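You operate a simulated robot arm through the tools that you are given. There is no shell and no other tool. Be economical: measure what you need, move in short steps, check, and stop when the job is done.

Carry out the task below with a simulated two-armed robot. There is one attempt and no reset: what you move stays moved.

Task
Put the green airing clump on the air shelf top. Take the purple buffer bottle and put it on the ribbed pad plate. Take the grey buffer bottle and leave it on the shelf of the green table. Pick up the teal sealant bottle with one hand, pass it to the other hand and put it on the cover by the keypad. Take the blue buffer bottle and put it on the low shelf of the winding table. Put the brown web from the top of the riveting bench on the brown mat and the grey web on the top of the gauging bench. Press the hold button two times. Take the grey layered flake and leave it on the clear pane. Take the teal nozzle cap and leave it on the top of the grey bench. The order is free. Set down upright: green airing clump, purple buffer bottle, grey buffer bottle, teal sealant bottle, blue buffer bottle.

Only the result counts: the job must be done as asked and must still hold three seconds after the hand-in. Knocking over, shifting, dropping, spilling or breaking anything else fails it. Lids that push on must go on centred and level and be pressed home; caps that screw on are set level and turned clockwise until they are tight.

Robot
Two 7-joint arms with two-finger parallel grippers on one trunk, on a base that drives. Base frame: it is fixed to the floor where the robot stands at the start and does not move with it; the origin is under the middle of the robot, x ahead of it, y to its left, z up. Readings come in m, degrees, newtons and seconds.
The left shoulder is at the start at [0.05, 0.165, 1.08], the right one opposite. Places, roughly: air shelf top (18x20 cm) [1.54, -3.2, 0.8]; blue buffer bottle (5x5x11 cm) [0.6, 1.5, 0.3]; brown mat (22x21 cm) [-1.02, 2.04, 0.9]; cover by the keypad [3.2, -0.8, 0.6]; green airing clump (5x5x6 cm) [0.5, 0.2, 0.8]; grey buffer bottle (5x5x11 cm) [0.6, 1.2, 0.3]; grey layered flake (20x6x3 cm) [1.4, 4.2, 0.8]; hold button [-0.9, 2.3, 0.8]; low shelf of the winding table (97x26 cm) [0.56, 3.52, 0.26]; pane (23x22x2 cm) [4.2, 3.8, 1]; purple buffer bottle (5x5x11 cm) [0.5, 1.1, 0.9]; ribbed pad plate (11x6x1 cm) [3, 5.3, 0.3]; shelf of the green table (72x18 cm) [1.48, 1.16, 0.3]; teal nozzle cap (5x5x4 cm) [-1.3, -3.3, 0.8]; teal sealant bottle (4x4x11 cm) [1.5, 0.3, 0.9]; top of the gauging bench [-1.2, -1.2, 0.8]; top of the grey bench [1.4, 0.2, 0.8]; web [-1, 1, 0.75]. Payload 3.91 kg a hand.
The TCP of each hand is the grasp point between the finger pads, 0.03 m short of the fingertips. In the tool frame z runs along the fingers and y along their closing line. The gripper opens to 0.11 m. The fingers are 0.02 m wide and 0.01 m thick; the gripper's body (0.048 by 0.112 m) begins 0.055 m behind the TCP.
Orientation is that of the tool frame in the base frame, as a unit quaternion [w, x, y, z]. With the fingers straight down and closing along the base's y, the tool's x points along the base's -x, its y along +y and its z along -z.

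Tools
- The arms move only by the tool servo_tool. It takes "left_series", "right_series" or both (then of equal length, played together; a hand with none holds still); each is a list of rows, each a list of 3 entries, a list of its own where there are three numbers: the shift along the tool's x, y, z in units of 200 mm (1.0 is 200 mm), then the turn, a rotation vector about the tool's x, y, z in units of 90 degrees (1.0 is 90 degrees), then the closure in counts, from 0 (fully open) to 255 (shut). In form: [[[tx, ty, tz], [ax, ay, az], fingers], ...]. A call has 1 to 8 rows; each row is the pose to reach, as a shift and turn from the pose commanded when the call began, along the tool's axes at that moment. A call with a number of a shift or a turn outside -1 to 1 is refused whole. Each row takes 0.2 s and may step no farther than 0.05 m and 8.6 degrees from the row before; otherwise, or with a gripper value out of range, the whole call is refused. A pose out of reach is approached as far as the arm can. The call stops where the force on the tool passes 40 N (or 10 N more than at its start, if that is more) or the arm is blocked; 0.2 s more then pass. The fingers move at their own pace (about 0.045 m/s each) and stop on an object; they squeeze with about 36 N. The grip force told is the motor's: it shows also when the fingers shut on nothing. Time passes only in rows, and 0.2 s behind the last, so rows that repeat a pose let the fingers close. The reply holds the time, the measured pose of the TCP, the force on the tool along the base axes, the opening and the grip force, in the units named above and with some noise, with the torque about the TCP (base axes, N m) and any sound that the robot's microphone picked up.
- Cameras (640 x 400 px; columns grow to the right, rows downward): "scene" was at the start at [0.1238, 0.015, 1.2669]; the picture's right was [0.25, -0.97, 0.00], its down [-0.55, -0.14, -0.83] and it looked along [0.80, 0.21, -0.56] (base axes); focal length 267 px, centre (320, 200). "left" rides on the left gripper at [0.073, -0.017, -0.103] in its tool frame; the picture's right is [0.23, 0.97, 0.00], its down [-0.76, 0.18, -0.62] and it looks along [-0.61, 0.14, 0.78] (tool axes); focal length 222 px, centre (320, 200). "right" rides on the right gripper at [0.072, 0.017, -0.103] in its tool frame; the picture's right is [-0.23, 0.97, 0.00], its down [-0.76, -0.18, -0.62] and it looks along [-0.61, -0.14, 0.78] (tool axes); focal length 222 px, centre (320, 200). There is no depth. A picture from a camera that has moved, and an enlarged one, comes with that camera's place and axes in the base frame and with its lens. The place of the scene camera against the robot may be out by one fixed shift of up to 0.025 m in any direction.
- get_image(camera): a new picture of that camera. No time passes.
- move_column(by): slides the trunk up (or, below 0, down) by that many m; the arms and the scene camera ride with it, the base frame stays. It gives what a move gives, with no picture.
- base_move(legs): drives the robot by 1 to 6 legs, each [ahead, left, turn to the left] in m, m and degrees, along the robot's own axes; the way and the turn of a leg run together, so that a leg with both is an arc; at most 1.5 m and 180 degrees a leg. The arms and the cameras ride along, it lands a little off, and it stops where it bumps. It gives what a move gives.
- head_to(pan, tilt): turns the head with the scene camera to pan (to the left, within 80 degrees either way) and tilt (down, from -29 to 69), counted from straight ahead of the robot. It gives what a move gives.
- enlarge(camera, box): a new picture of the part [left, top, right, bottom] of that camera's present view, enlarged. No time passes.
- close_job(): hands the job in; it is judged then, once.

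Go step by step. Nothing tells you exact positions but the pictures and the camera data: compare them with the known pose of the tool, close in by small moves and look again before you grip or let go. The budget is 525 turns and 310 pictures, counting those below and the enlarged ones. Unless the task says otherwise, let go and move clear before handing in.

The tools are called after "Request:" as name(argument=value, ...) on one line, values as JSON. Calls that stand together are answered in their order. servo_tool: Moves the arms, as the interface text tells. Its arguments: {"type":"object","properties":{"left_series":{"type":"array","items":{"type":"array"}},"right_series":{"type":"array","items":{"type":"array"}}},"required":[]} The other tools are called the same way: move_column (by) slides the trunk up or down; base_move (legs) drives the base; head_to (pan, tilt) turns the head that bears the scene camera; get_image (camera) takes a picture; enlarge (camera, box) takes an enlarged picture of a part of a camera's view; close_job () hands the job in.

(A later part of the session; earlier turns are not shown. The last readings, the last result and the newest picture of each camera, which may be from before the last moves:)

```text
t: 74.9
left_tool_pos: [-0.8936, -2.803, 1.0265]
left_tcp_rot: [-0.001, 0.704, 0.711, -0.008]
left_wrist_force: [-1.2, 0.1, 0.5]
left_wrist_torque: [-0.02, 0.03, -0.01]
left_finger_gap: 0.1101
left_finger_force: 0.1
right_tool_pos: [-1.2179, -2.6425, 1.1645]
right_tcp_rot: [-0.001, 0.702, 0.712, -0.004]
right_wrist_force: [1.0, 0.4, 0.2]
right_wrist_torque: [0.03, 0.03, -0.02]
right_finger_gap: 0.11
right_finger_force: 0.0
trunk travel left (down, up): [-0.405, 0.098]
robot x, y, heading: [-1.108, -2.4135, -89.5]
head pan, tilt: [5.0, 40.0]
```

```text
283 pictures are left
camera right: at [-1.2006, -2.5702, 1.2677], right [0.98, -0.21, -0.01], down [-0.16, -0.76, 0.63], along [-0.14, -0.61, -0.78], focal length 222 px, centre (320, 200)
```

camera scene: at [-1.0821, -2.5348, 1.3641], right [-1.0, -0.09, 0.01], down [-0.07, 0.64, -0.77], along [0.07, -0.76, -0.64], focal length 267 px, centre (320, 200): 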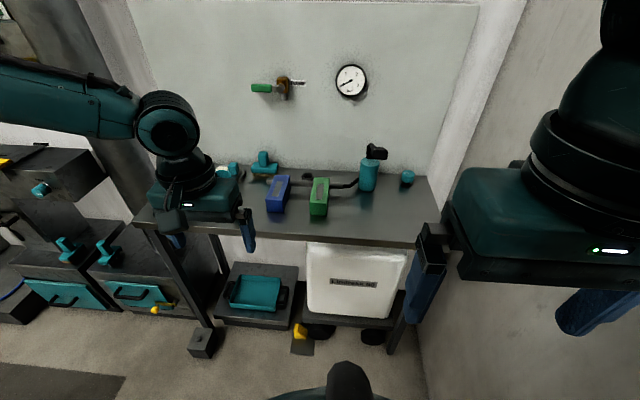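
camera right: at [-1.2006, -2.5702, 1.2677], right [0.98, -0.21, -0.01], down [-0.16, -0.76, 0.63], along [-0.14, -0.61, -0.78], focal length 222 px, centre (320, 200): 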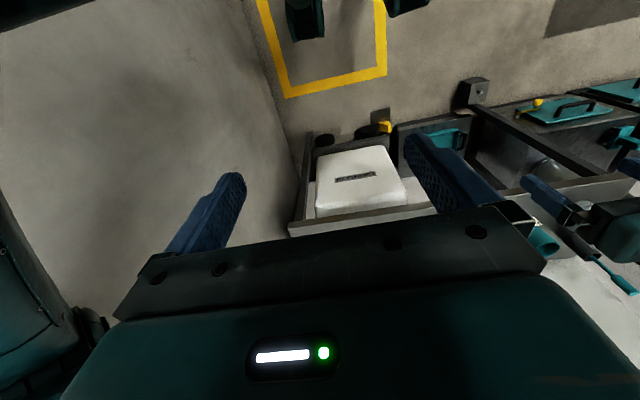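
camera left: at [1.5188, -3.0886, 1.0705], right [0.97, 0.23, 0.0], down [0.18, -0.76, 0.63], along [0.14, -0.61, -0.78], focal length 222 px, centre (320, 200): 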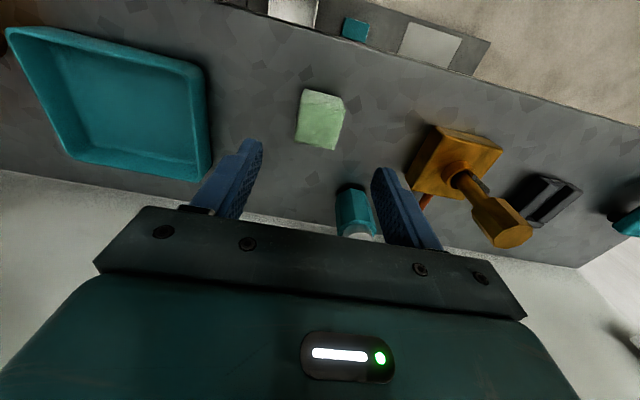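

The cap is the small teal dome at the right (x≈-1.32, y≈-3.34). The right elbow touches the west wall, so I shift east a little and reach forward with the right tool tilted 45°.

Request:
base_move(legs=[[0, 0.1, 0]])

Request:
servo_tool(right_series=[[[-0.2, 0, 0], [0, -0.09, 0], 0], [[-0.4, 0, 0], [0, -0.18, 0], 0], [[-0.6, 0, 0], [0, -0.27, 0], 0], [[-0.8, 0, 0], [0, -0.36, 0], 0], [[-0.9, 0, 0], [0, -0.45, 0], 0], [[-1.0, 0, 0], [0, -0.54, 0], 0]])

Request:
get_image(camera="scene")

Request:
get_image(camera="right")

```text
t: 76.1
left_tool_pos: [-0.7975, -2.804, 1.0277]
left_tcp_rot: [0.001, 0.703, 0.711, -0.004]
left_wrist_force: [0.1, 0.4, 0.2]
left_wrist_torque: [0.03, 0.04, 0.01]
left_finger_gap: 0.11
left_finger_force: 0.1
right_tool_pos: [-1.1232, -2.6445, 1.1642]
right_tcp_rot: [-0.001, 0.702, 0.712, -0.001]
right_wrist_force: [1.0, 0.1, -0.7]
right_wrist_torque: [-0.01, 0.06, 0.02]
right_finger_gap: 0.1103
right_finger_force: 0.1
trunk travel left (down, up): [-0.405, 0.098]
robot x, y, heading: [-1.0093, -2.4136, -89.5]
head pan, tilt: [5.0, 40.0]
```

```text
t: 77.5
left_tool_pos: [-0.7992, -2.804, 1.0282]
left_tcp_rot: [0.001, 0.704, 0.711, -0.004]
left_wrist_force: [-0.5, 0.5, -0.5]
left_wrist_torque: [-0.03, -0.02, 0.02]
left_finger_gap: 0.1101
left_finger_force: 0.1
right_tool_pos: [-1.121, -2.845, 1.1627]
right_tcp_rot: [0.294, 0.639, 0.649, -0.29]
right_wrist_force: [-0.5, -0.3, -0.1]
right_wrist_torque: [0.03, -0.01, 0.0]
right_finger_gap: 0.1099
right_finger_force: 0.1
trunk travel left (down, up): [-0.405, 0.098]
robot x, y, heading: [-1.0048, -2.4173, -89.5]
head pan, tilt: [5.0, 40.0]
```

```text
282 pictures are left
camera scene: at [-0.9899, -2.5361, 1.3638], right [-1.0, -0.09, 0.0], down [-0.06, 0.64, -0.77], along [0.07, -0.76, -0.64], focal length 267 px, centre (320, 200)
```

scene: 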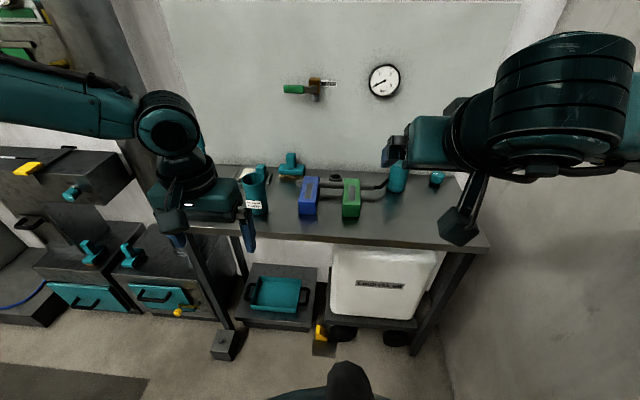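

```text
281 pictures are left
camera right: at [-1.1062, -2.7193, 1.1762], right [0.98, -0.14, 0.17], down [-0.18, -0.04, 0.98], along [-0.13, -0.99, -0.06], focal length 222 px, centre (320, 200)
```

right: 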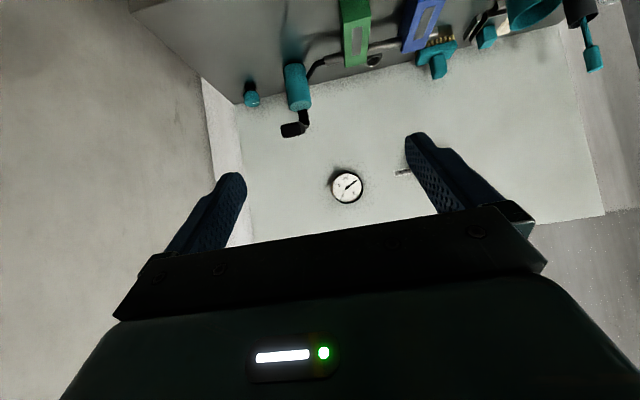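

Clear view of the cap. I tuck the left hand back, then advance.

Request:
servo_tool(left_series=[[[0.2, 0, 0], [0, 0, 0], 0], [[0.4, 0, 0], [0, 0, 0], 0], [[0.6, 0, -0.1], [0, 0, 0], 0], [[0.75, 0, -0.3], [0, 0, 0], 0], [[0.75, 0, -0.5], [0, 0, 0], 0], [[0.75, 0, -0.7], [0, 0, 0], 0]])

Request:
base_move(legs=[[0.27, 0, 0], [0, -0.05, 0]])

Request:
move_column(by=-0.18)

Request:
get_image(camera="right")

```text
t: 78.9
left_tool_pos: [-0.8009, -2.6533, 1.1651]
left_tcp_rot: [0.001, 0.705, 0.71, -0.004]
left_wrist_force: [-0.6, -0.3, 0.8]
left_wrist_torque: [0.0, -0.02, 0.0]
left_finger_gap: 0.1097
left_finger_force: 0.1
left hand out of reach, approached as far as the arm can: row 4
right_tool_pos: [-1.1216, -2.8447, 1.1635]
right_tcp_rot: [0.292, 0.641, 0.648, -0.29]
right_wrist_force: [0.2, 0.5, 0.2]
right_wrist_torque: [-0.01, -0.05, 0.0]
right_finger_gap: 0.1099
right_finger_force: 0.0
trunk travel left (down, up): [-0.405, 0.098]
robot x, y, heading: [-1.0059, -2.4179, -89.7]
head pan, tilt: [5.0, 40.0]
```

```text
t: 81.3
left_tool_pos: [-0.8509, -2.9283, 1.1639]
left_tcp_rot: [0.002, 0.704, 0.71, -0.002]
left_wrist_force: [-0.2, 0.0, 0.3]
left_wrist_torque: [0.0, 0.0, -0.01]
left_finger_gap: 0.11
left_finger_force: 0.0
right_tool_pos: [-1.1717, -3.1184, 1.162]
right_tcp_rot: [0.293, 0.641, 0.649, -0.289]
right_wrist_force: [0.1, -0.5, 0.0]
right_wrist_torque: [0.0, -0.03, 0.03]
right_finger_gap: 0.11
right_finger_force: 0.0
trunk travel left (down, up): [-0.405, 0.098]
robot x, y, heading: [-1.0587, -2.6897, -89.6]
head pan, tilt: [5.0, 40.0]
```

```text
t: 83.3
left_tool_pos: [-0.8487, -2.928, 0.9846]
left_tcp_rot: [0.001, 0.704, 0.71, -0.004]
left_wrist_force: [0.0, 0.6, 0.4]
left_wrist_torque: [0.04, 0.0, 0.01]
left_finger_gap: 0.11
left_finger_force: 0.1
right_tool_pos: [-1.1694, -3.1186, 0.9826]
right_tcp_rot: [0.292, 0.641, 0.649, -0.289]
right_wrist_force: [-0.7, -0.3, 0.6]
right_wrist_torque: [-0.02, -0.03, -0.01]
right_finger_gap: 0.1099
right_finger_force: 0.0
trunk travel left (down, up): [-0.225, 0.278]
robot x, y, heading: [-1.0581, -2.6896, -89.7]
head pan, tilt: [5.0, 40.0]
```

```text
280 pictures are left
camera right: at [-1.1547, -2.9927, 0.9965], right [0.98, -0.14, 0.17], down [-0.18, -0.04, 0.98], along [-0.13, -0.99, -0.06], focal length 222 px, centre (320, 200)
```

right: 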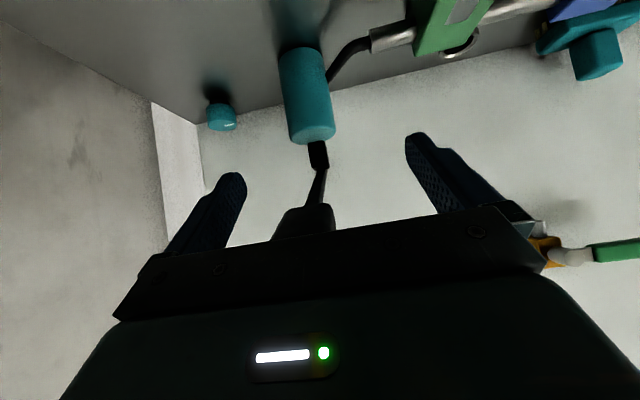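

The cap is at about (-1.33, -3.31, 0.815). I move the hand west, clear of the spray bottle, onto the approach line.

Request:
servo_tool(right_series=[[[0, -0.2, 0.0], [0, 0, 0], 0], [[0, -0.4, 0.0], [0, 0, 0], 0], [[0, -0.6, 0.05], [0, 0, 0], 0], [[-0.01, -0.8, 0.15], [0, 0, 0], 0], [[-0.01, -0.8, 0.25], [0, 0, 0], 0]])

Request:
get_image(camera="right")

Request:
get_image(camera="scene")

```text
t: 83.8
left_tool_pos: [-0.8356, -2.9274, 0.9818]
left_tcp_rot: [-0.002, 0.7, 0.714, -0.007]
left_wrist_force: [0.5, 0.8, -0.6]
left_wrist_torque: [-0.04, 0.0, 0.02]
left_finger_gap: 0.1098
left_finger_force: 0.0
right_tool_pos: [-1.1745, -3.1162, 0.9825]
right_tcp_rot: [0.292, 0.62, 0.67, -0.285]
right_wrist_force: [0.7, -0.3, -0.1]
right_wrist_torque: [0.04, 0.02, 0.0]
right_finger_gap: 0.11
right_finger_force: 0.1
trunk travel left (down, up): [-0.225, 0.278]
robot x, y, heading: [-1.0509, -2.6888, -89.1]
head pan, tilt: [5.0, 40.0]
stopped in row 2 (right hand): the force on the tool passed its limit (the readings are from after the stop); the commanded pose is now the measured one
```

```text
279 pictures are left
camera right: at [-1.1663, -2.9893, 0.9962], right [0.99, -0.08, 0.15], down [-0.15, -0.05, 0.99], along [-0.07, -0.99, -0.07], focal length 222 px, centre (320, 200)
```

right: 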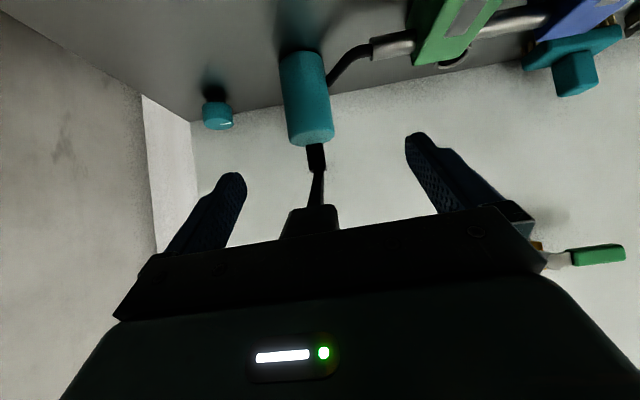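

```text
278 pictures are left
camera scene: at [-1.0249, -2.8114, 1.184], right [-0.99, -0.1, 0.01], down [-0.07, 0.64, -0.77], along [0.07, -0.76, -0.64], focal length 267 px, centre (320, 200)
```

scene: 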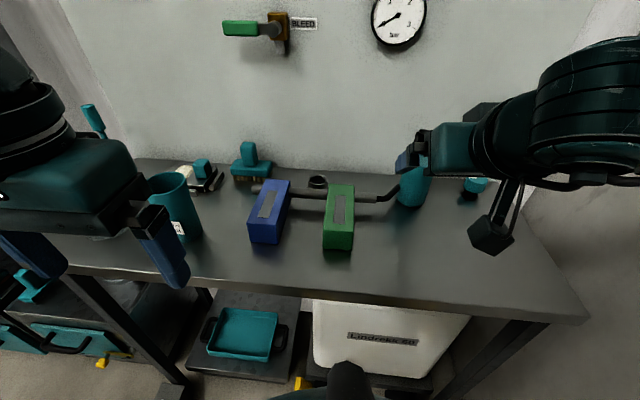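

The right elbow hits the wall, so I switch to the left hand with the robot turned southwest. First I back off and tuck the right arm.

Request:
base_move(legs=[[-0.15, 0.15, 0]])

Request:
servo_tool(right_series=[[[0.13, 0, -0.15], [0, 0.09, 0], 0], [[0.26, 0, -0.3], [0, 0.18, 0], 0], [[0.4, 0, -0.45], [0, 0.27, 0], 0], [[0.5, 0, -0.6], [0, 0.36, 0], 0], [[0.6, 0, -0.7], [0, 0.45, 0], 0], [[0.66, 0, -0.75], [0, 0.54, 0], 0]])

Request:
move_column(by=0.1)

Request:
base_move(legs=[[0, 0, -35]])

Request:
head_to(pan=0, tilt=40)

Request:
get_image(camera="scene")

```text
t: 85.4
left_tool_pos: [-0.6986, -2.7765, 0.9836]
left_tcp_rot: [0.002, 0.701, 0.713, -0.004]
left_wrist_force: [-0.2, 0.7, -0.6]
left_wrist_torque: [0.0, 0.01, 0.05]
left_finger_gap: 0.1101
left_finger_force: 0.1
right_tool_pos: [-1.0426, -2.9653, 0.981]
right_tcp_rot: [0.295, 0.627, 0.663, -0.285]
right_wrist_force: [0.8, -0.5, 0.1]
right_wrist_torque: [-0.01, 0.01, -0.02]
right_finger_gap: 0.1099
right_finger_force: 0.1
trunk travel left (down, up): [-0.225, 0.278]
robot x, y, heading: [-0.9095, -2.5402, -89.3]
head pan, tilt: [5.0, 40.0]
```

```text
t: 86.8
left_tool_pos: [-0.699, -2.7768, 0.9848]
left_tcp_rot: [0.001, 0.701, 0.713, -0.004]
left_wrist_force: [0.0, -0.3, 0.4]
left_wrist_torque: [0.01, 0.01, -0.01]
left_finger_gap: 0.1098
left_finger_force: 0.0
right_tool_pos: [-1.0527, -2.7647, 0.9836]
right_tcp_rot: [-0.005, 0.689, 0.725, -0.001]
right_wrist_force: [-0.1, 0.2, -0.2]
right_wrist_torque: [-0.03, 0.01, -0.01]
right_finger_gap: 0.1101
right_finger_force: 0.0
trunk travel left (down, up): [-0.225, 0.278]
robot x, y, heading: [-0.9061, -2.5399, -89.3]
head pan, tilt: [5.0, 40.0]
```

```text
t: 88.2
left_tool_pos: [-0.6998, -2.7771, 1.0846]
left_tcp_rot: [0.001, 0.702, 0.712, -0.003]
left_wrist_force: [-0.5, -0.4, -0.2]
left_wrist_torque: [-0.01, 0.03, -0.01]
left_finger_gap: 0.11
left_finger_force: 0.0
right_tool_pos: [-1.0517, -2.765, 1.0833]
right_tcp_rot: [-0.005, 0.688, 0.725, -0.001]
right_wrist_force: [0.5, 0.0, 0.5]
right_wrist_torque: [0.0, -0.03, 0.0]
right_finger_gap: 0.11
right_finger_force: 0.0
trunk travel left (down, up): [-0.325, 0.178]
robot x, y, heading: [-0.9056, -2.5405, -89.3]
head pan, tilt: [5.0, 40.0]
```

```text
t: 90.2
left_tool_pos: [-0.8758, -2.8522, 1.0842]
left_tcp_rot: [0.0, 0.885, 0.466, -0.004]
left_wrist_force: [0.3, 0.3, -0.2]
left_wrist_torque: [0.03, 0.0, 0.0]
left_finger_gap: 0.1098
left_finger_force: 0.1
right_tool_pos: [-1.157, -2.64, 1.0828]
right_tcp_rot: [-0.005, 0.876, 0.482, 0.001]
right_wrist_force: [0.2, 0.2, 0.6]
right_wrist_torque: [0.01, 0.0, 0.0]
right_finger_gap: 0.1102
right_finger_force: 0.1
trunk travel left (down, up): [-0.325, 0.178]
robot x, y, heading: [-0.911, -2.5368, -124.5]
head pan, tilt: [5.0, 40.0]
```

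```text
t: 90.9
left_tool_pos: [-0.8759, -2.8534, 1.0835]
left_tcp_rot: [0.0, 0.885, 0.466, -0.005]
left_wrist_force: [0.5, 0.2, -0.2]
left_wrist_torque: [0.01, 0.01, -0.02]
left_finger_gap: 0.1099
left_finger_force: 0.1
right_tool_pos: [-1.1572, -2.6401, 1.0833]
right_tcp_rot: [-0.005, 0.877, 0.481, 0.0]
right_wrist_force: [-0.5, -0.8, 0.6]
right_wrist_torque: [0.0, -0.01, -0.02]
right_finger_gap: 0.1097
right_finger_force: 0.0
trunk travel left (down, up): [-0.325, 0.178]
robot x, y, heading: [-0.9107, -2.5377, -124.6]
head pan, tilt: [0.0, 40.0]
```

```text
277 pictures are left
camera scene: at [-0.963, -2.6398, 1.2838], right [-0.82, 0.57, 0.0], down [0.36, 0.53, -0.77], along [-0.43, -0.63, -0.64], focal length 267 px, centre (320, 200)
```

scene: 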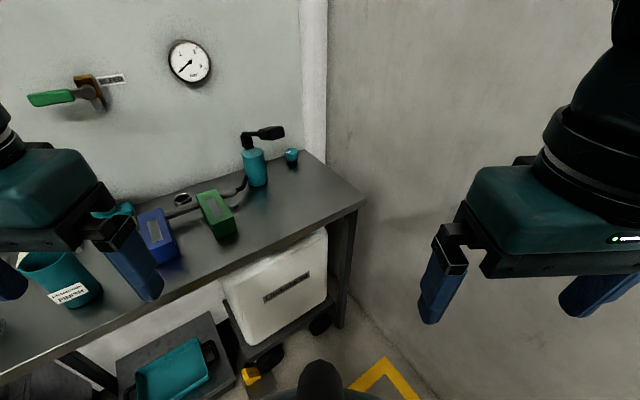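

Turned southwest, the left hand has free room. I drive forward 0.2 and rotate the left tool to point south, tilted 45°.

Request:
base_move(legs=[[0.19, 0, 0]])

Request:
servo_tool(left_series=[[[0, 0, 0], [-0.021, -0.069, -0.052], 0], [[0, 0, 0], [-0.043, -0.138, -0.104], 0], [[0, 0, 0], [-0.065, -0.207, -0.156], 0], [[0, 0, 0], [-0.086, -0.276, -0.208], 0], [[0, 0, 0], [-0.108, -0.345, -0.26], 0], [[0, 0, 0], [-0.129, -0.414, -0.312], 0], [[0, 0, 0], [-0.151, -0.484, -0.364], 0]])

Request:
get_image(camera="left")

Request:
get_image(camera="scene")

```text
t: 92.3
left_tool_pos: [-0.9438, -2.9796, 1.0867]
left_tcp_rot: [-0.002, 0.888, 0.459, -0.017]
left_wrist_force: [-0.1, 0.1, 0.4]
left_wrist_torque: [0.03, -0.02, 0.06]
left_finger_gap: 0.11
left_finger_force: 0.0
right_tool_pos: [-1.2243, -2.7605, 1.0926]
right_tcp_rot: [-0.005, 0.885, 0.465, -0.007]
right_wrist_force: [0.4, -0.5, 0.2]
right_wrist_torque: [0.0, 0.01, 0.01]
right_finger_gap: 0.11
right_finger_force: 0.1
trunk travel left (down, up): [-0.325, 0.178]
robot x, y, heading: [-0.991, -2.6713, -125.4]
head pan, tilt: [0.0, 40.0]
stopped in leg 1: the robot was blocked; the commanded pose is now the measured one
```

```text
t: 94.0
left_tool_pos: [-0.9835, -2.9823, 1.127]
left_tcp_rot: [0.263, 0.649, 0.653, -0.288]
left_wrist_force: [0.0, -0.2, 0.9]
left_wrist_torque: [-0.03, -0.01, -0.01]
left_finger_gap: 0.1101
left_finger_force: 0.1
left hand out of reach, approached as far as the arm can: row 3, 4, 5, 6, 7
right_tool_pos: [-1.2232, -2.7618, 1.0904]
right_tcp_rot: [-0.006, 0.884, 0.468, -0.009]
right_wrist_force: [0.2, -0.1, 1.3]
right_wrist_torque: [0.0, 0.02, 0.0]
right_finger_gap: 0.11
right_finger_force: 0.1
trunk travel left (down, up): [-0.325, 0.178]
robot x, y, heading: [-0.9926, -2.6703, -125.4]
head pan, tilt: [0.0, 40.0]
```

```text
276 pictures are left
camera left: at [-0.9986, -2.857, 1.146], right [0.97, 0.15, -0.2], down [0.21, -0.09, 0.97], along [0.13, -0.99, -0.11], focal length 222 px, centre (320, 200)
```

left: 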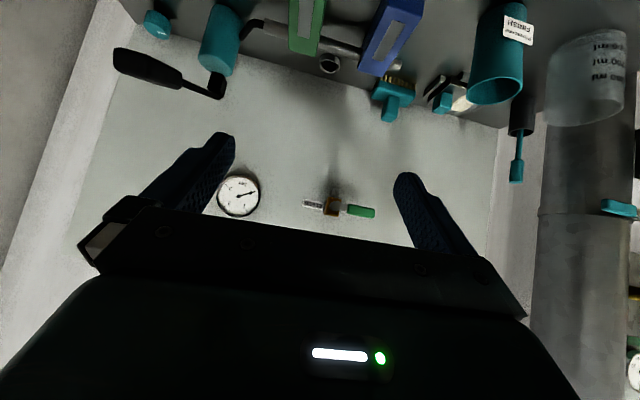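

```text
275 pictures are left
camera scene: at [-1.0227, -2.7608, 1.2862], right [-0.82, 0.58, 0.02], down [0.35, 0.52, -0.78], along [-0.46, -0.63, -0.62], focal length 267 px, centre (320, 200)
```

scene: 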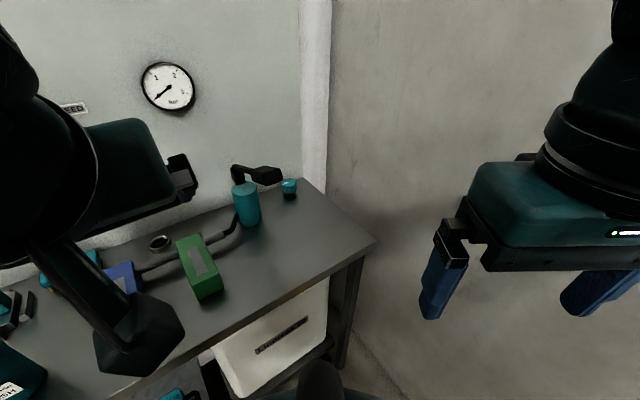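

The pump lever blocks this side. Better plan: face south again and hold the right arm nearly straight (elbow in), then position with base and trunk. First I back off and turn.

Request:
base_move(legs=[[-0.35, 0, 0], [0, 0, 35.4]])

Request:
servo_tool(left_series=[[[0, 0, 0], [0.021, 0.069, 0.052], 0], [[0, 0, 0], [0.043, 0.138, 0.104], 0], [[0, 0, 0], [0.065, 0.207, 0.156], 0], [[0, 0, 0], [0.086, 0.276, 0.208], 0], [[0, 0, 0], [0.108, 0.345, 0.26], 0], [[0, 0, 0], [0.129, 0.414, 0.312], 0], [[0, 0, 0], [0.151, 0.484, 0.364], 0]])

```text
t: 97.9
left_tool_pos: [-0.6154, -2.6545, 1.1228]
left_tcp_rot: [0.34, 0.424, 0.82, -0.178]
left_wrist_force: [-0.2, 0.0, 0.0]
left_wrist_torque: [-0.03, 0.01, -0.01]
left_finger_gap: 0.1099
left_finger_force: 0.0
right_tool_pos: [-0.9398, -2.6137, 1.0833]
right_tcp_rot: [-0.007, 0.698, 0.716, 0.005]
right_wrist_force: [0.4, 0.0, 0.9]
right_wrist_torque: [0.01, 0.01, -0.03]
right_finger_gap: 0.1101
right_finger_force: 0.0
trunk travel left (down, up): [-0.325, 0.178]
robot x, y, heading: [-0.794, -2.3845, -89.6]
head pan, tilt: [0.0, 40.0]
```

```text
t: 99.5
left_tool_pos: [-0.6146, -2.6542, 1.123]
left_tcp_rot: [-0.001, 0.704, 0.71, -0.003]
left_wrist_force: [-0.7, 0.3, 0.2]
left_wrist_torque: [0.03, 0.02, 0.01]
left_finger_gap: 0.1101
left_finger_force: 0.1
right_tool_pos: [-0.9395, -2.6146, 1.0839]
right_tcp_rot: [-0.006, 0.697, 0.717, 0.005]
right_wrist_force: [-0.1, -0.9, 0.1]
right_wrist_torque: [0.01, -0.05, -0.01]
right_finger_gap: 0.1096
right_finger_force: 0.0
trunk travel left (down, up): [-0.325, 0.178]
robot x, y, heading: [-0.7922, -2.3859, -89.6]
head pan, tilt: [0.0, 40.0]
```

Request:
servo_tool(right_series=[[[-0.15, -0.08, 0.08], [0, -0.085, 0], 0], [[-0.33, -0.16, 0.16], [0, -0.17, 0], 0], [[-0.5, -0.25, 0.25], [0, -0.25, 0], 0], [[-0.67, -0.33, 0.33], [0, -0.335, 0], 0], [[-0.84, -0.41, 0.42], [0, -0.42, 0], 0], [[-1.0, -0.49, 0.5], [0, -0.5, 0], 0]])

Request:
servo_tool(right_series=[[[-0.12, 0, 0.18], [0, 0, 0], 0], [[-0.24, 0, 0.36], [0, 0, 0], 0], [[-0.36, 0, 0.54], [0, 0, 0], 0], [[-0.48, 0, 0.72], [0, 0, 0], 0], [[-0.58, 0, 0.88], [0, 0, 0], 0]])

Request:
head_to(pan=-20, tilt=35)

Request:
get_image(camera="scene")

Request:
get_image(camera="right")

```text
t: 100.9
left_tool_pos: [-0.6164, -2.6547, 1.1227]
left_tcp_rot: [0.0, 0.704, 0.711, -0.003]
left_wrist_force: [1.4, -0.4, 0.4]
left_wrist_torque: [-0.01, 0.03, 0.01]
left_finger_gap: 0.1103
left_finger_force: 0.0
right_tool_pos: [-1.0333, -2.8145, 0.9783]
right_tcp_rot: [0.269, 0.645, 0.664, -0.264]
right_wrist_force: [-0.3, -0.5, 1.0]
right_wrist_torque: [0.03, -0.04, 0.02]
right_finger_gap: 0.1102
right_finger_force: 0.1
trunk travel left (down, up): [-0.325, 0.178]
robot x, y, heading: [-0.7927, -2.385, -89.6]
head pan, tilt: [0.0, 40.0]
```

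```text
t: 102.1
left_tool_pos: [-0.6168, -2.6537, 1.1226]
left_tcp_rot: [0.0, 0.703, 0.711, -0.003]
left_wrist_force: [0.4, -0.2, 0.2]
left_wrist_torque: [0.0, 0.01, 0.0]
left_finger_gap: 0.1098
left_finger_force: 0.0
right_tool_pos: [-1.0253, -3.0206, 0.9317]
right_tcp_rot: [0.269, 0.646, 0.665, -0.262]
right_wrist_force: [0.2, 0.2, 0.0]
right_wrist_torque: [0.02, -0.01, -0.04]
right_finger_gap: 0.1102
right_finger_force: 0.0
trunk travel left (down, up): [-0.325, 0.178]
robot x, y, heading: [-0.7899, -2.3839, -89.4]
head pan, tilt: [0.0, 40.0]
```

```text
t: 103.0
left_tool_pos: [-0.6154, -2.6548, 1.123]
left_tcp_rot: [0.001, 0.703, 0.711, -0.003]
left_wrist_force: [-0.2, -0.1, 0.5]
left_wrist_torque: [-0.03, -0.04, 0.01]
left_finger_gap: 0.11
left_finger_force: 0.1
right_tool_pos: [-1.0253, -3.0202, 0.9315]
right_tcp_rot: [0.269, 0.646, 0.665, -0.262]
right_wrist_force: [-0.5, 1.1, -0.1]
right_wrist_torque: [0.01, 0.0, -0.02]
right_finger_gap: 0.11
right_finger_force: 0.1
trunk travel left (down, up): [-0.325, 0.178]
robot x, y, heading: [-0.7914, -2.3862, -89.6]
head pan, tilt: [-20.0, 35.0]
```

```text
274 pictures are left
camera scene: at [-0.8115, -2.5057, 1.2913], right [-0.94, 0.33, 0.0], down [0.19, 0.54, -0.82], along [-0.27, -0.77, -0.57], focal length 267 px, centre (320, 200)
```

scene: 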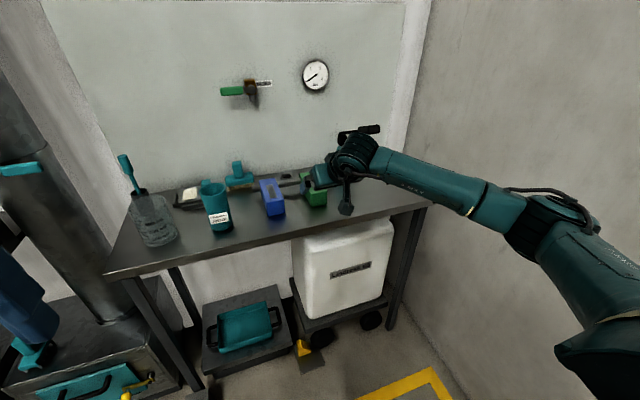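

```text
273 pictures are left
camera right: at [-1.0127, -2.8949, 0.9564], right [0.98, -0.14, 0.16], down [-0.17, -0.12, 0.98], along [-0.11, -0.98, -0.14], focal length 222 px, centre (320, 200)
```

right: 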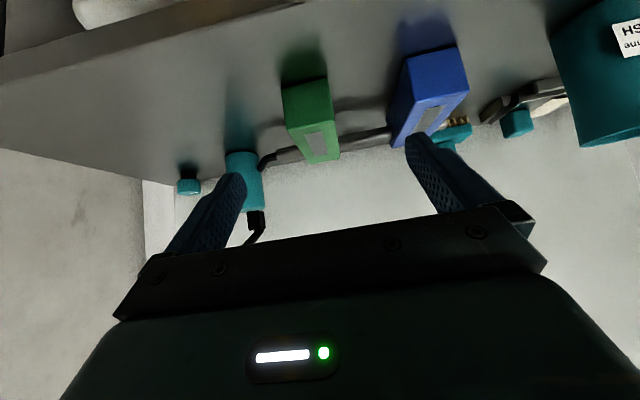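

The arm is straight enough now. I slide the base west with the arm held.

Request:
base_move(legs=[[0, -0.28, 0]])

Request:
get_image(camera="right")

Request:
get_image(camera="scene")

```text
t: 105.0
left_tool_pos: [-0.8716, -2.6483, 1.1239]
left_tcp_rot: [-0.002, 0.7, 0.714, -0.009]
left_wrist_force: [0.8, 0.6, -0.7]
left_wrist_torque: [-0.02, -0.01, 0.04]
left_finger_gap: 0.1102
left_finger_force: 0.0
right_tool_pos: [-1.2636, -3.0165, 0.9309]
right_tcp_rot: [0.269, 0.636, 0.677, -0.255]
right_wrist_force: [-0.3, -0.3, -1.3]
right_wrist_torque: [0.02, -0.02, 0.0]
right_finger_gap: 0.1101
right_finger_force: 0.1
trunk travel left (down, up): [-0.325, 0.178]
robot x, y, heading: [-1.0564, -2.3881, -89.1]
head pan, tilt: [-20.0, 35.0]
stopped in leg 1: the robot was blocked; the commanded pose is now the measured one
```

```text
272 pictures are left
camera right: at [-1.2551, -2.8921, 0.9556], right [0.98, -0.11, 0.15], down [-0.17, -0.13, 0.98], along [-0.08, -0.99, -0.15], focal length 222 px, centre (320, 200)
```

right: 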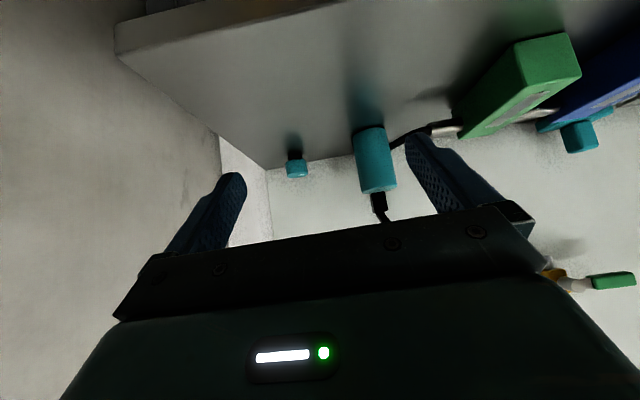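

```text
271 pictures are left
camera scene: at [-1.0674, -2.5012, 1.2931], right [-0.94, 0.33, 0.01], down [0.18, 0.54, -0.82], along [-0.27, -0.78, -0.57], focal length 267 px, centre (320, 200)
```

scene: 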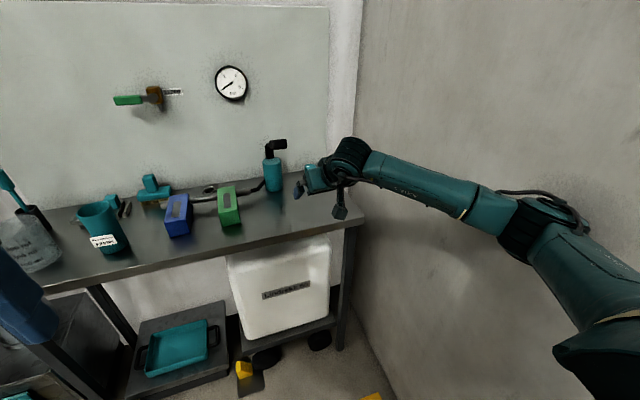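

Elbow still wide. I back off a bit and stretch the right arm farther forward to straighten it.

Request:
base_move(legs=[[-0.15, 0.06, -0.5]])

Request:
servo_tool(right_series=[[[-0.12, 0, 0.12], [0, 0, 0], 0], [[-0.24, 0, 0.24], [0, 0, 0], 0], [[-0.36, 0, 0.36], [0, 0, 0], 0], [[-0.48, 0, 0.48], [0, 0, 0], 0], [[-0.6, 0, 0.6], [0, 0, 0], 0], [[-0.72, 0, 0.72], [0, 0, 0], 0]])

Request:
get_image(camera="scene")

```text
t: 106.4
left_tool_pos: [-0.8265, -2.5023, 1.1227]
left_tcp_rot: [0.0, 0.703, 0.711, -0.003]
left_wrist_force: [0.3, 0.8, 0.2]
left_wrist_torque: [-0.01, 0.0, 0.0]
left_finger_gap: 0.1101
left_finger_force: 0.0
right_tool_pos: [-1.2233, -2.8663, 0.9234]
right_tcp_rot: [0.269, 0.642, 0.672, -0.252]
right_wrist_force: [-0.2, -0.4, 0.0]
right_wrist_torque: [0.01, 0.02, 0.01]
right_finger_gap: 0.11
right_finger_force: 0.1
trunk travel left (down, up): [-0.325, 0.178]
robot x, y, heading: [-1.0021, -2.2415, -89.5]
head pan, tilt: [-20.0, 35.0]
```

```text
t: 107.8
left_tool_pos: [-0.8268, -2.5034, 1.1235]
left_tcp_rot: [0.0, 0.704, 0.71, -0.003]
left_wrist_force: [0.5, 1.1, -0.2]
left_wrist_torque: [-0.01, 0.03, 0.04]
left_finger_gap: 0.11
left_finger_force: 0.0
right_tool_pos: [-1.2162, -3.0256, 0.9187]
right_tcp_rot: [0.27, 0.641, 0.672, -0.252]
right_wrist_force: [0.4, -0.3, -0.1]
right_wrist_torque: [-0.01, 0.02, -0.01]
right_finger_gap: 0.1101
right_finger_force: 0.0
right hand out of reach, approached as far as the arm can: row 5, 6
trunk travel left (down, up): [-0.325, 0.178]
robot x, y, heading: [-1.0007, -2.2316, -89.5]
head pan, tilt: [-20.0, 35.0]
```

```text
270 pictures are left
camera scene: at [-1.0226, -2.3551, 1.2914], right [-0.94, 0.34, 0.0], down [0.19, 0.54, -0.82], along [-0.28, -0.77, -0.57], focal length 267 px, centre (320, 200)
```

scene: 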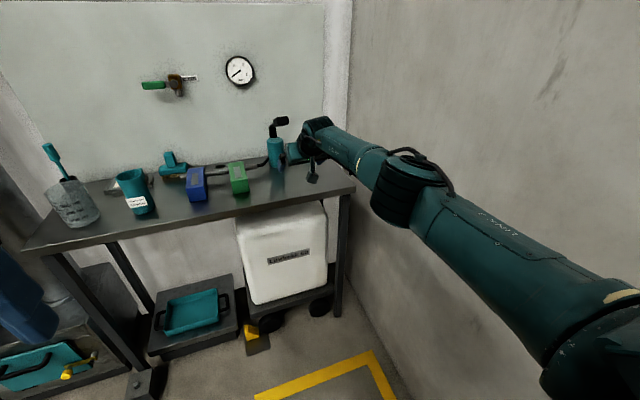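

Now the arm is straight with 0.79 m forward reach. I slide west again.

Request:
base_move(legs=[[0, -0.115, 0]])

Request:
get_image(camera="right")

```text
t: 109.0
left_tool_pos: [-0.9415, -2.5034, 1.1233]
left_tcp_rot: [0.0, 0.703, 0.711, -0.003]
left_wrist_force: [-0.8, -1.1, 0.0]
left_wrist_torque: [-0.02, 0.0, -0.01]
left_finger_gap: 0.1101
left_finger_force: 0.1
right_tool_pos: [-1.3312, -3.0263, 0.9171]
right_tcp_rot: [0.27, 0.643, 0.671, -0.252]
right_wrist_force: [0.1, 0.1, 0.0]
right_wrist_torque: [0.0, -0.03, 0.03]
right_finger_gap: 0.1101
right_finger_force: 0.1
trunk travel left (down, up): [-0.325, 0.178]
robot x, y, heading: [-1.116, -2.2378, -89.6]
head pan, tilt: [-20.0, 35.0]
```

```text
269 pictures are left
camera right: at [-1.3209, -2.9014, 0.9433], right [0.98, -0.12, 0.16], down [-0.18, -0.14, 0.97], along [-0.09, -0.98, -0.15], focal length 222 px, centre (320, 200)
```

right: 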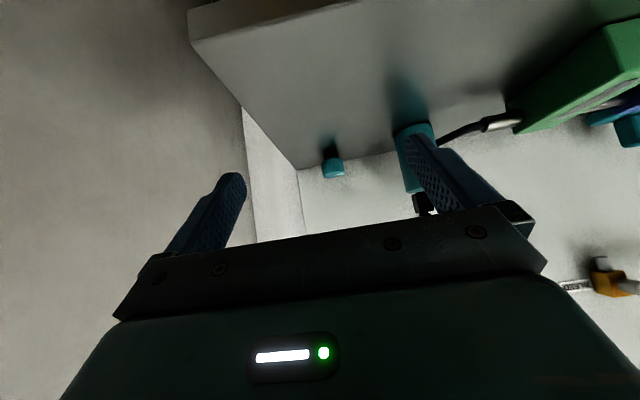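

Clear line to the cap. I advance 0.17 m, lower the trunk and look.

Request:
base_move(legs=[[0.17, 0, 0]])

Request:
move_column(by=-0.07)

Request:
get_image(camera="right")

Request:
get_image(camera="scene")

```text
t: 110.5
left_tool_pos: [-0.9394, -2.6749, 1.1231]
left_tcp_rot: [0.001, 0.702, 0.712, -0.003]
left_wrist_force: [0.0, 0.0, -0.4]
left_wrist_torque: [-0.02, 0.03, -0.05]
left_finger_gap: 0.1098
left_finger_force: 0.0
right_tool_pos: [-1.3268, -3.1967, 0.9167]
right_tcp_rot: [0.27, 0.641, 0.673, -0.251]
right_wrist_force: [-0.1, 0.1, -0.3]
right_wrist_torque: [0.0, 0.01, 0.03]
right_finger_gap: 0.11
right_finger_force: 0.1
trunk travel left (down, up): [-0.325, 0.178]
robot x, y, heading: [-1.1157, -2.4069, -89.5]
head pan, tilt: [-20.0, 35.0]
```

```text
t: 111.6
left_tool_pos: [-0.9392, -2.6729, 1.0534]
left_tcp_rot: [0.001, 0.702, 0.712, -0.003]
left_wrist_force: [-0.3, -0.1, 0.4]
left_wrist_torque: [-0.01, 0.0, -0.01]
left_finger_gap: 0.1099
left_finger_force: 0.0
right_tool_pos: [-1.3276, -3.1975, 0.8479]
right_tcp_rot: [0.271, 0.641, 0.673, -0.251]
right_wrist_force: [-0.1, 0.1, 0.8]
right_wrist_torque: [0.01, 0.01, 0.03]
right_finger_gap: 0.1101
right_finger_force: 0.0
trunk travel left (down, up): [-0.255, 0.248]
robot x, y, heading: [-1.1145, -2.4062, -89.5]
head pan, tilt: [-20.0, 35.0]
```

```text
268 pictures are left
camera right: at [-1.3166, -3.073, 0.8737], right [0.98, -0.11, 0.16], down [-0.18, -0.14, 0.97], along [-0.09, -0.98, -0.15], focal length 222 px, centre (320, 200)
```

right: 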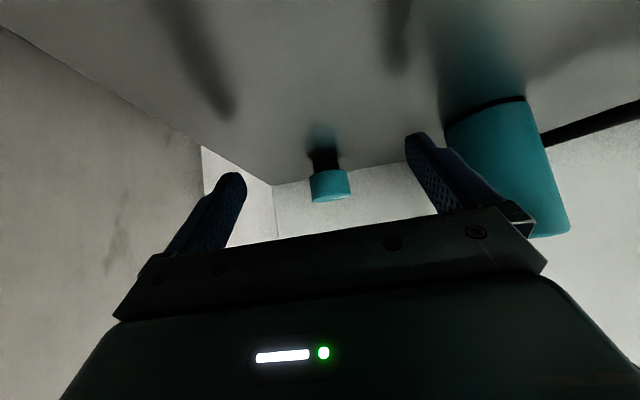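

```text
267 pictures are left
camera scene: at [-1.136, -2.5267, 1.2214], right [-0.94, 0.33, 0.0], down [0.19, 0.54, -0.82], along [-0.27, -0.77, -0.57], focal length 267 px, centre (320, 200)
```

scene: 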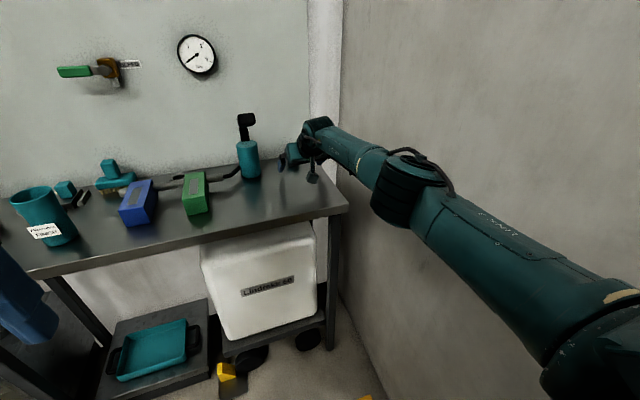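

Request:
enlarge(camera="right", box=[270, 120, 400, 220])

```text
4.00 times, centred on (335, 170) of right
camera zoom: at [-1.3166, -3.073, 0.8737], right [0.98, -0.11, 0.16], down [-0.18, -0.14, 0.97], along [-0.09, -0.98, -0.15], focal length 888 px, centre (260, 320)
```

zoom: 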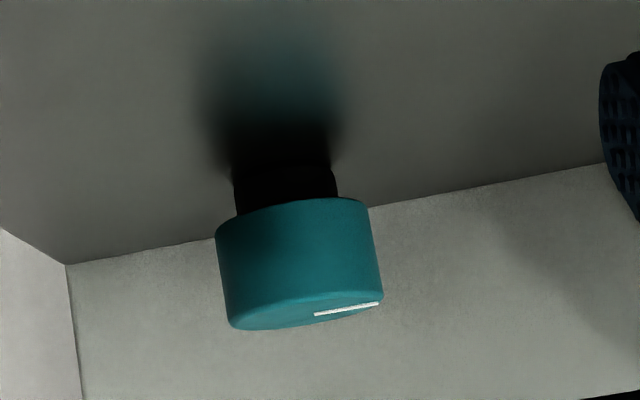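

The cap sits centred between the fingers. I lower 15 mm and advance.

Request:
move_column(by=-0.015)

Request:
base_move(legs=[[0.1, 0, 0]])

Request:
get_image(camera="right")

```text
t: 112.2
left_tool_pos: [-0.9384, -2.6746, 1.0383]
left_tcp_rot: [0.001, 0.702, 0.712, -0.003]
left_wrist_force: [0.8, 0.3, 0.4]
left_wrist_torque: [0.0, -0.01, 0.03]
left_finger_gap: 0.1098
left_finger_force: 0.1
right_tool_pos: [-1.3269, -3.1972, 0.8335]
right_tcp_rot: [0.27, 0.642, 0.673, -0.251]
right_wrist_force: [0.1, 0.2, -0.6]
right_wrist_torque: [0.03, 0.01, 0.01]
right_finger_gap: 0.11
right_finger_force: 0.0
trunk travel left (down, up): [-0.24, 0.263]
robot x, y, heading: [-1.1169, -2.4083, -89.4]
head pan, tilt: [-20.0, 35.0]
```

```text
t: 113.3
left_tool_pos: [-0.9386, -2.7743, 1.0391]
left_tcp_rot: [0.001, 0.702, 0.712, -0.003]
left_wrist_force: [0.0, -0.6, 0.1]
left_wrist_torque: [0.01, -0.01, -0.03]
left_finger_gap: 0.11
left_finger_force: 0.1
right_tool_pos: [-1.3269, -3.2975, 0.8314]
right_tcp_rot: [0.27, 0.642, 0.673, -0.25]
right_wrist_force: [0.6, 0.1, 0.5]
right_wrist_torque: [0.01, 0.0, 0.01]
right_finger_gap: 0.11
right_finger_force: 0.0
trunk travel left (down, up): [-0.24, 0.263]
robot x, y, heading: [-1.1122, -2.5093, -89.8]
head pan, tilt: [-20.0, 35.0]
```

```text
265 pictures are left
camera right: at [-1.3159, -3.1729, 0.8582], right [0.98, -0.12, 0.16], down [-0.18, -0.14, 0.97], along [-0.09, -0.98, -0.16], focal length 222 px, centre (320, 200)
```

right: 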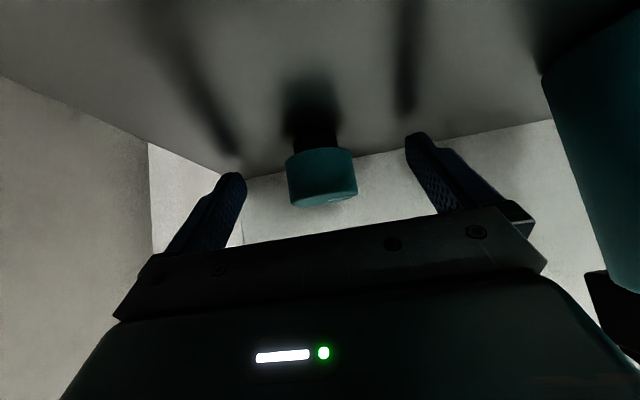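

Request:
base_move(legs=[[0.015, 0, 0]])

Request:
servo_tool(right_series=[[[0, 0, 0], [0, 0, 0], 255], [[0, 0, 0], [0, 0, 0], 255], [[0, 0, 0], [0, 0, 0], 255], [[0, 0, 0], [0, 0, 0], 255], [[0, 0, 0], [0, 0, 0], 255]])

Request:
get_image(camera="right")

```text
t: 114.1
left_tool_pos: [-0.9379, -2.789, 1.0375]
left_tcp_rot: [0.001, 0.702, 0.712, -0.003]
left_wrist_force: [0.5, 0.2, 1.1]
left_wrist_torque: [0.0, -0.02, 0.0]
left_finger_gap: 0.1098
left_finger_force: 0.1
right_tool_pos: [-1.3254, -3.3125, 0.8322]
right_tcp_rot: [0.27, 0.642, 0.672, -0.251]
right_wrist_force: [0.3, -0.6, 0.3]
right_wrist_torque: [0.02, 0.02, 0.0]
right_finger_gap: 0.1102
right_finger_force: 0.0
trunk travel left (down, up): [-0.24, 0.263]
robot x, y, heading: [-1.1174, -2.5227, -89.1]
head pan, tilt: [-20.0, 35.0]
```

```text
t: 115.3
left_tool_pos: [-0.9371, -2.7893, 1.0377]
left_tcp_rot: [0.001, 0.702, 0.712, -0.003]
left_wrist_force: [-0.7, -0.4, -0.2]
left_wrist_torque: [0.0, -0.01, 0.0]
left_finger_gap: 0.1101
left_finger_force: 0.0
right_tool_pos: [-1.3256, -3.3125, 0.8335]
right_tcp_rot: [0.27, 0.641, 0.674, -0.25]
right_wrist_force: [-0.4, 0.1, 0.5]
right_wrist_torque: [-0.01, 0.01, -0.01]
right_finger_gap: 0.0401
right_finger_force: 35.7
trunk travel left (down, up): [-0.24, 0.263]
robot x, y, heading: [-1.115, -2.518, -89.5]
head pan, tilt: [-20.0, 35.0]
```

```text
264 pictures are left
camera right: at [-1.3158, -3.1879, 0.8587], right [0.98, -0.12, 0.16], down [-0.18, -0.14, 0.97], along [-0.09, -0.98, -0.15], focal length 222 px, centre (320, 200)
```

right: 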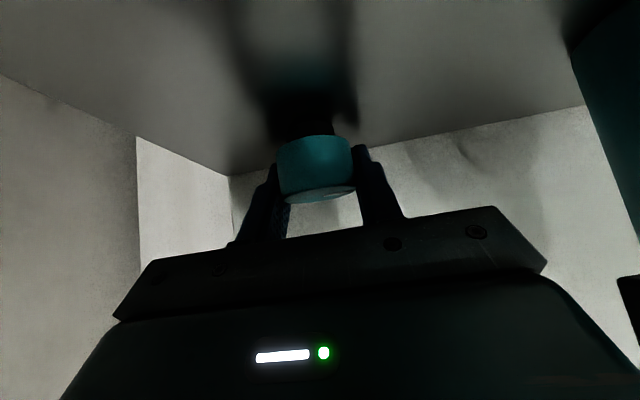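

Gripped at 40 mm. I lift a little and check whether it is free.

Request:
move_column(by=0.01)

Request:
move_column(by=0.04)

Request:
get_image(camera="right")

```text
t: 115.9
left_tool_pos: [-0.9384, -2.789, 1.048]
left_tcp_rot: [0.0, 0.702, 0.712, -0.004]
left_wrist_force: [0.9, 0.9, -0.3]
left_wrist_torque: [0.01, 0.0, 0.01]
left_finger_gap: 0.11
left_finger_force: 0.1
right_tool_pos: [-1.3256, -3.3124, 0.8434]
right_tcp_rot: [0.271, 0.641, 0.672, -0.252]
right_wrist_force: [-0.3, 0.2, -0.5]
right_wrist_torque: [0.01, -0.04, 0.01]
right_finger_gap: 0.0398
right_finger_force: 35.4
trunk travel left (down, up): [-0.25, 0.253]
robot x, y, heading: [-1.1152, -2.5246, -89.3]
head pan, tilt: [-20.0, 35.0]
```

```text
t: 116.7
left_tool_pos: [-0.9384, -2.7902, 1.0881]
left_tcp_rot: [0.0, 0.702, 0.712, -0.002]
left_wrist_force: [0.2, 0.5, -0.2]
left_wrist_torque: [-0.01, -0.01, 0.0]
left_finger_gap: 0.11
left_finger_force: 0.1
right_tool_pos: [-1.3252, -3.3123, 0.8829]
right_tcp_rot: [0.271, 0.641, 0.673, -0.251]
right_wrist_force: [0.3, 0.2, 0.2]
right_wrist_torque: [-0.02, -0.01, 0.02]
right_finger_gap: 0.0398
right_finger_force: 36.5
trunk travel left (down, up): [-0.29, 0.213]
robot x, y, heading: [-1.1108, -2.5214, -89.6]
head pan, tilt: [-20.0, 35.0]
```

```text
263 pictures are left
camera right: at [-1.3157, -3.188, 0.9085], right [0.98, -0.12, 0.16], down [-0.18, -0.14, 0.97], along [-0.09, -0.98, -0.15], focal length 222 px, centre (320, 200)
```

right: 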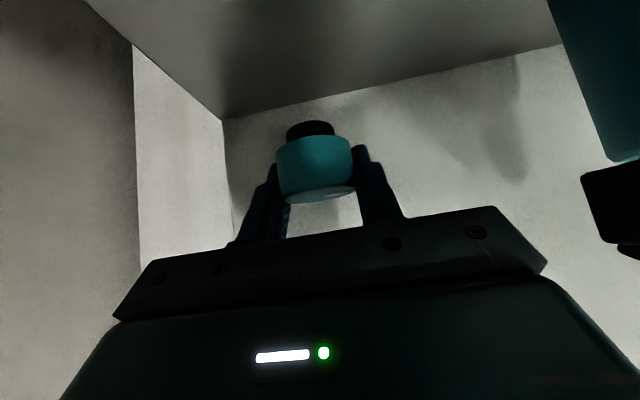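

The cap is free and lifted. I back out, tuck the arm, and drive towards the grey bench.

Request:
base_move(legs=[[-0.35, 0, 0], [0, 0.5, 0]])

Request:
servo_tool(right_series=[[[0.13, 0, -0.16], [0, 0, 0], 255], [[0.26, 0, -0.32], [0, 0, 0], 255], [[0.39, 0, -0.48], [0, 0, 0], 255], [[0.52, 0, -0.64], [0, 0, 0], 255], [[0.65, 0, -0.8], [0, 0, 0], 255], [[0.78, 0, -0.95], [0, 0, 0], 255]])

Request:
base_move(legs=[[0.2, 1.3, 0], [0, 0.9, 0], [0, 0, 90]])

Request:
head_to(pan=60, tilt=15)

Request:
get_image(camera="scene")

```text
t: 121.5
left_tool_pos: [-0.4452, -2.4258, 1.0878]
left_tcp_rot: [0.0, 0.7, 0.714, -0.003]
left_wrist_force: [-0.3, 0.5, -0.5]
left_wrist_torque: [0.0, 0.01, 0.01]
left_finger_gap: 0.11
left_finger_force: 0.1
right_tool_pos: [-0.8307, -2.9511, 0.8826]
right_tcp_rot: [0.27, 0.639, 0.674, -0.251]
right_wrist_force: [-0.1, 0.1, -0.1]
right_wrist_torque: [-0.01, -0.01, 0.0]
right_finger_gap: 0.0398
right_finger_force: 36.5
trunk travel left (down, up): [-0.29, 0.213]
robot x, y, heading: [-0.6253, -2.1601, -89.1]
head pan, tilt: [-20.0, 35.0]
```

```text
t: 122.9
left_tool_pos: [-0.4452, -2.4239, 1.0879]
left_tcp_rot: [0.001, 0.7, 0.714, -0.003]
left_wrist_force: [0.4, 0.2, -0.3]
left_wrist_torque: [-0.02, -0.01, 0.0]
left_finger_gap: 0.11
left_finger_force: 0.0
right_tool_pos: [-0.8467, -2.7055, 0.9159]
right_tcp_rot: [0.271, 0.639, 0.675, -0.251]
right_wrist_force: [-0.2, -0.2, -0.1]
right_wrist_torque: [0.04, 0.0, 0.04]
right_finger_gap: 0.0401
right_finger_force: 36.6
trunk travel left (down, up): [-0.29, 0.213]
robot x, y, heading: [-0.621, -2.159, -89.0]
head pan, tilt: [-20.0, 35.0]
```

```text
t: 137.7
left_tool_pos: [1.8503, -2.1239, 1.088]
left_tcp_rot: [0.002, -0.014, 1.0, -0.001]
left_wrist_force: [-0.1, 0.4, 0.2]
left_wrist_torque: [-0.01, 0.02, -0.05]
left_finger_gap: 0.1099
left_finger_force: 0.1
right_tool_pos: [2.1354, -2.5215, 0.9169]
right_tcp_rot: [0.369, -0.027, 0.929, 0.015]
right_wrist_force: [0.8, 0.3, -0.1]
right_wrist_torque: [0.0, 0.0, -0.01]
right_finger_gap: 0.0398
right_finger_force: 35.8
trunk travel left (down, up): [-0.29, 0.213]
robot x, y, heading: [1.5853, -2.3016, 1.2]
head pan, tilt: [-20.0, 35.0]
```

```text
t: 139.2
left_tool_pos: [1.8509, -2.1239, 1.0888]
left_tcp_rot: [0.002, -0.013, 1.0, -0.001]
left_wrist_force: [0.3, 0.1, -0.1]
left_wrist_torque: [0.0, 0.01, 0.02]
left_finger_gap: 0.1101
left_finger_force: 0.0
right_tool_pos: [2.1353, -2.5214, 0.9152]
right_tcp_rot: [0.368, -0.028, 0.929, 0.016]
right_wrist_force: [0.0, 0.4, -0.3]
right_wrist_torque: [0.03, -0.03, -0.01]
right_finger_gap: 0.04
right_finger_force: 36.1
trunk travel left (down, up): [-0.29, 0.213]
robot x, y, heading: [1.5863, -2.2993, 1.2]
head pan, tilt: [60.0, 15.0]
```

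```text
262 pictures are left
camera scene: at [1.669, -2.2281, 1.2883], right [0.88, -0.48, 0.0], down [-0.12, -0.23, -0.97], along [0.47, 0.85, -0.26], focal length 267 px, centre (320, 200)
```

scene: 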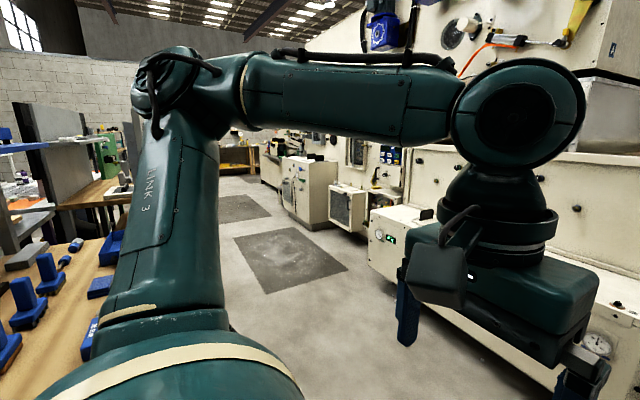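

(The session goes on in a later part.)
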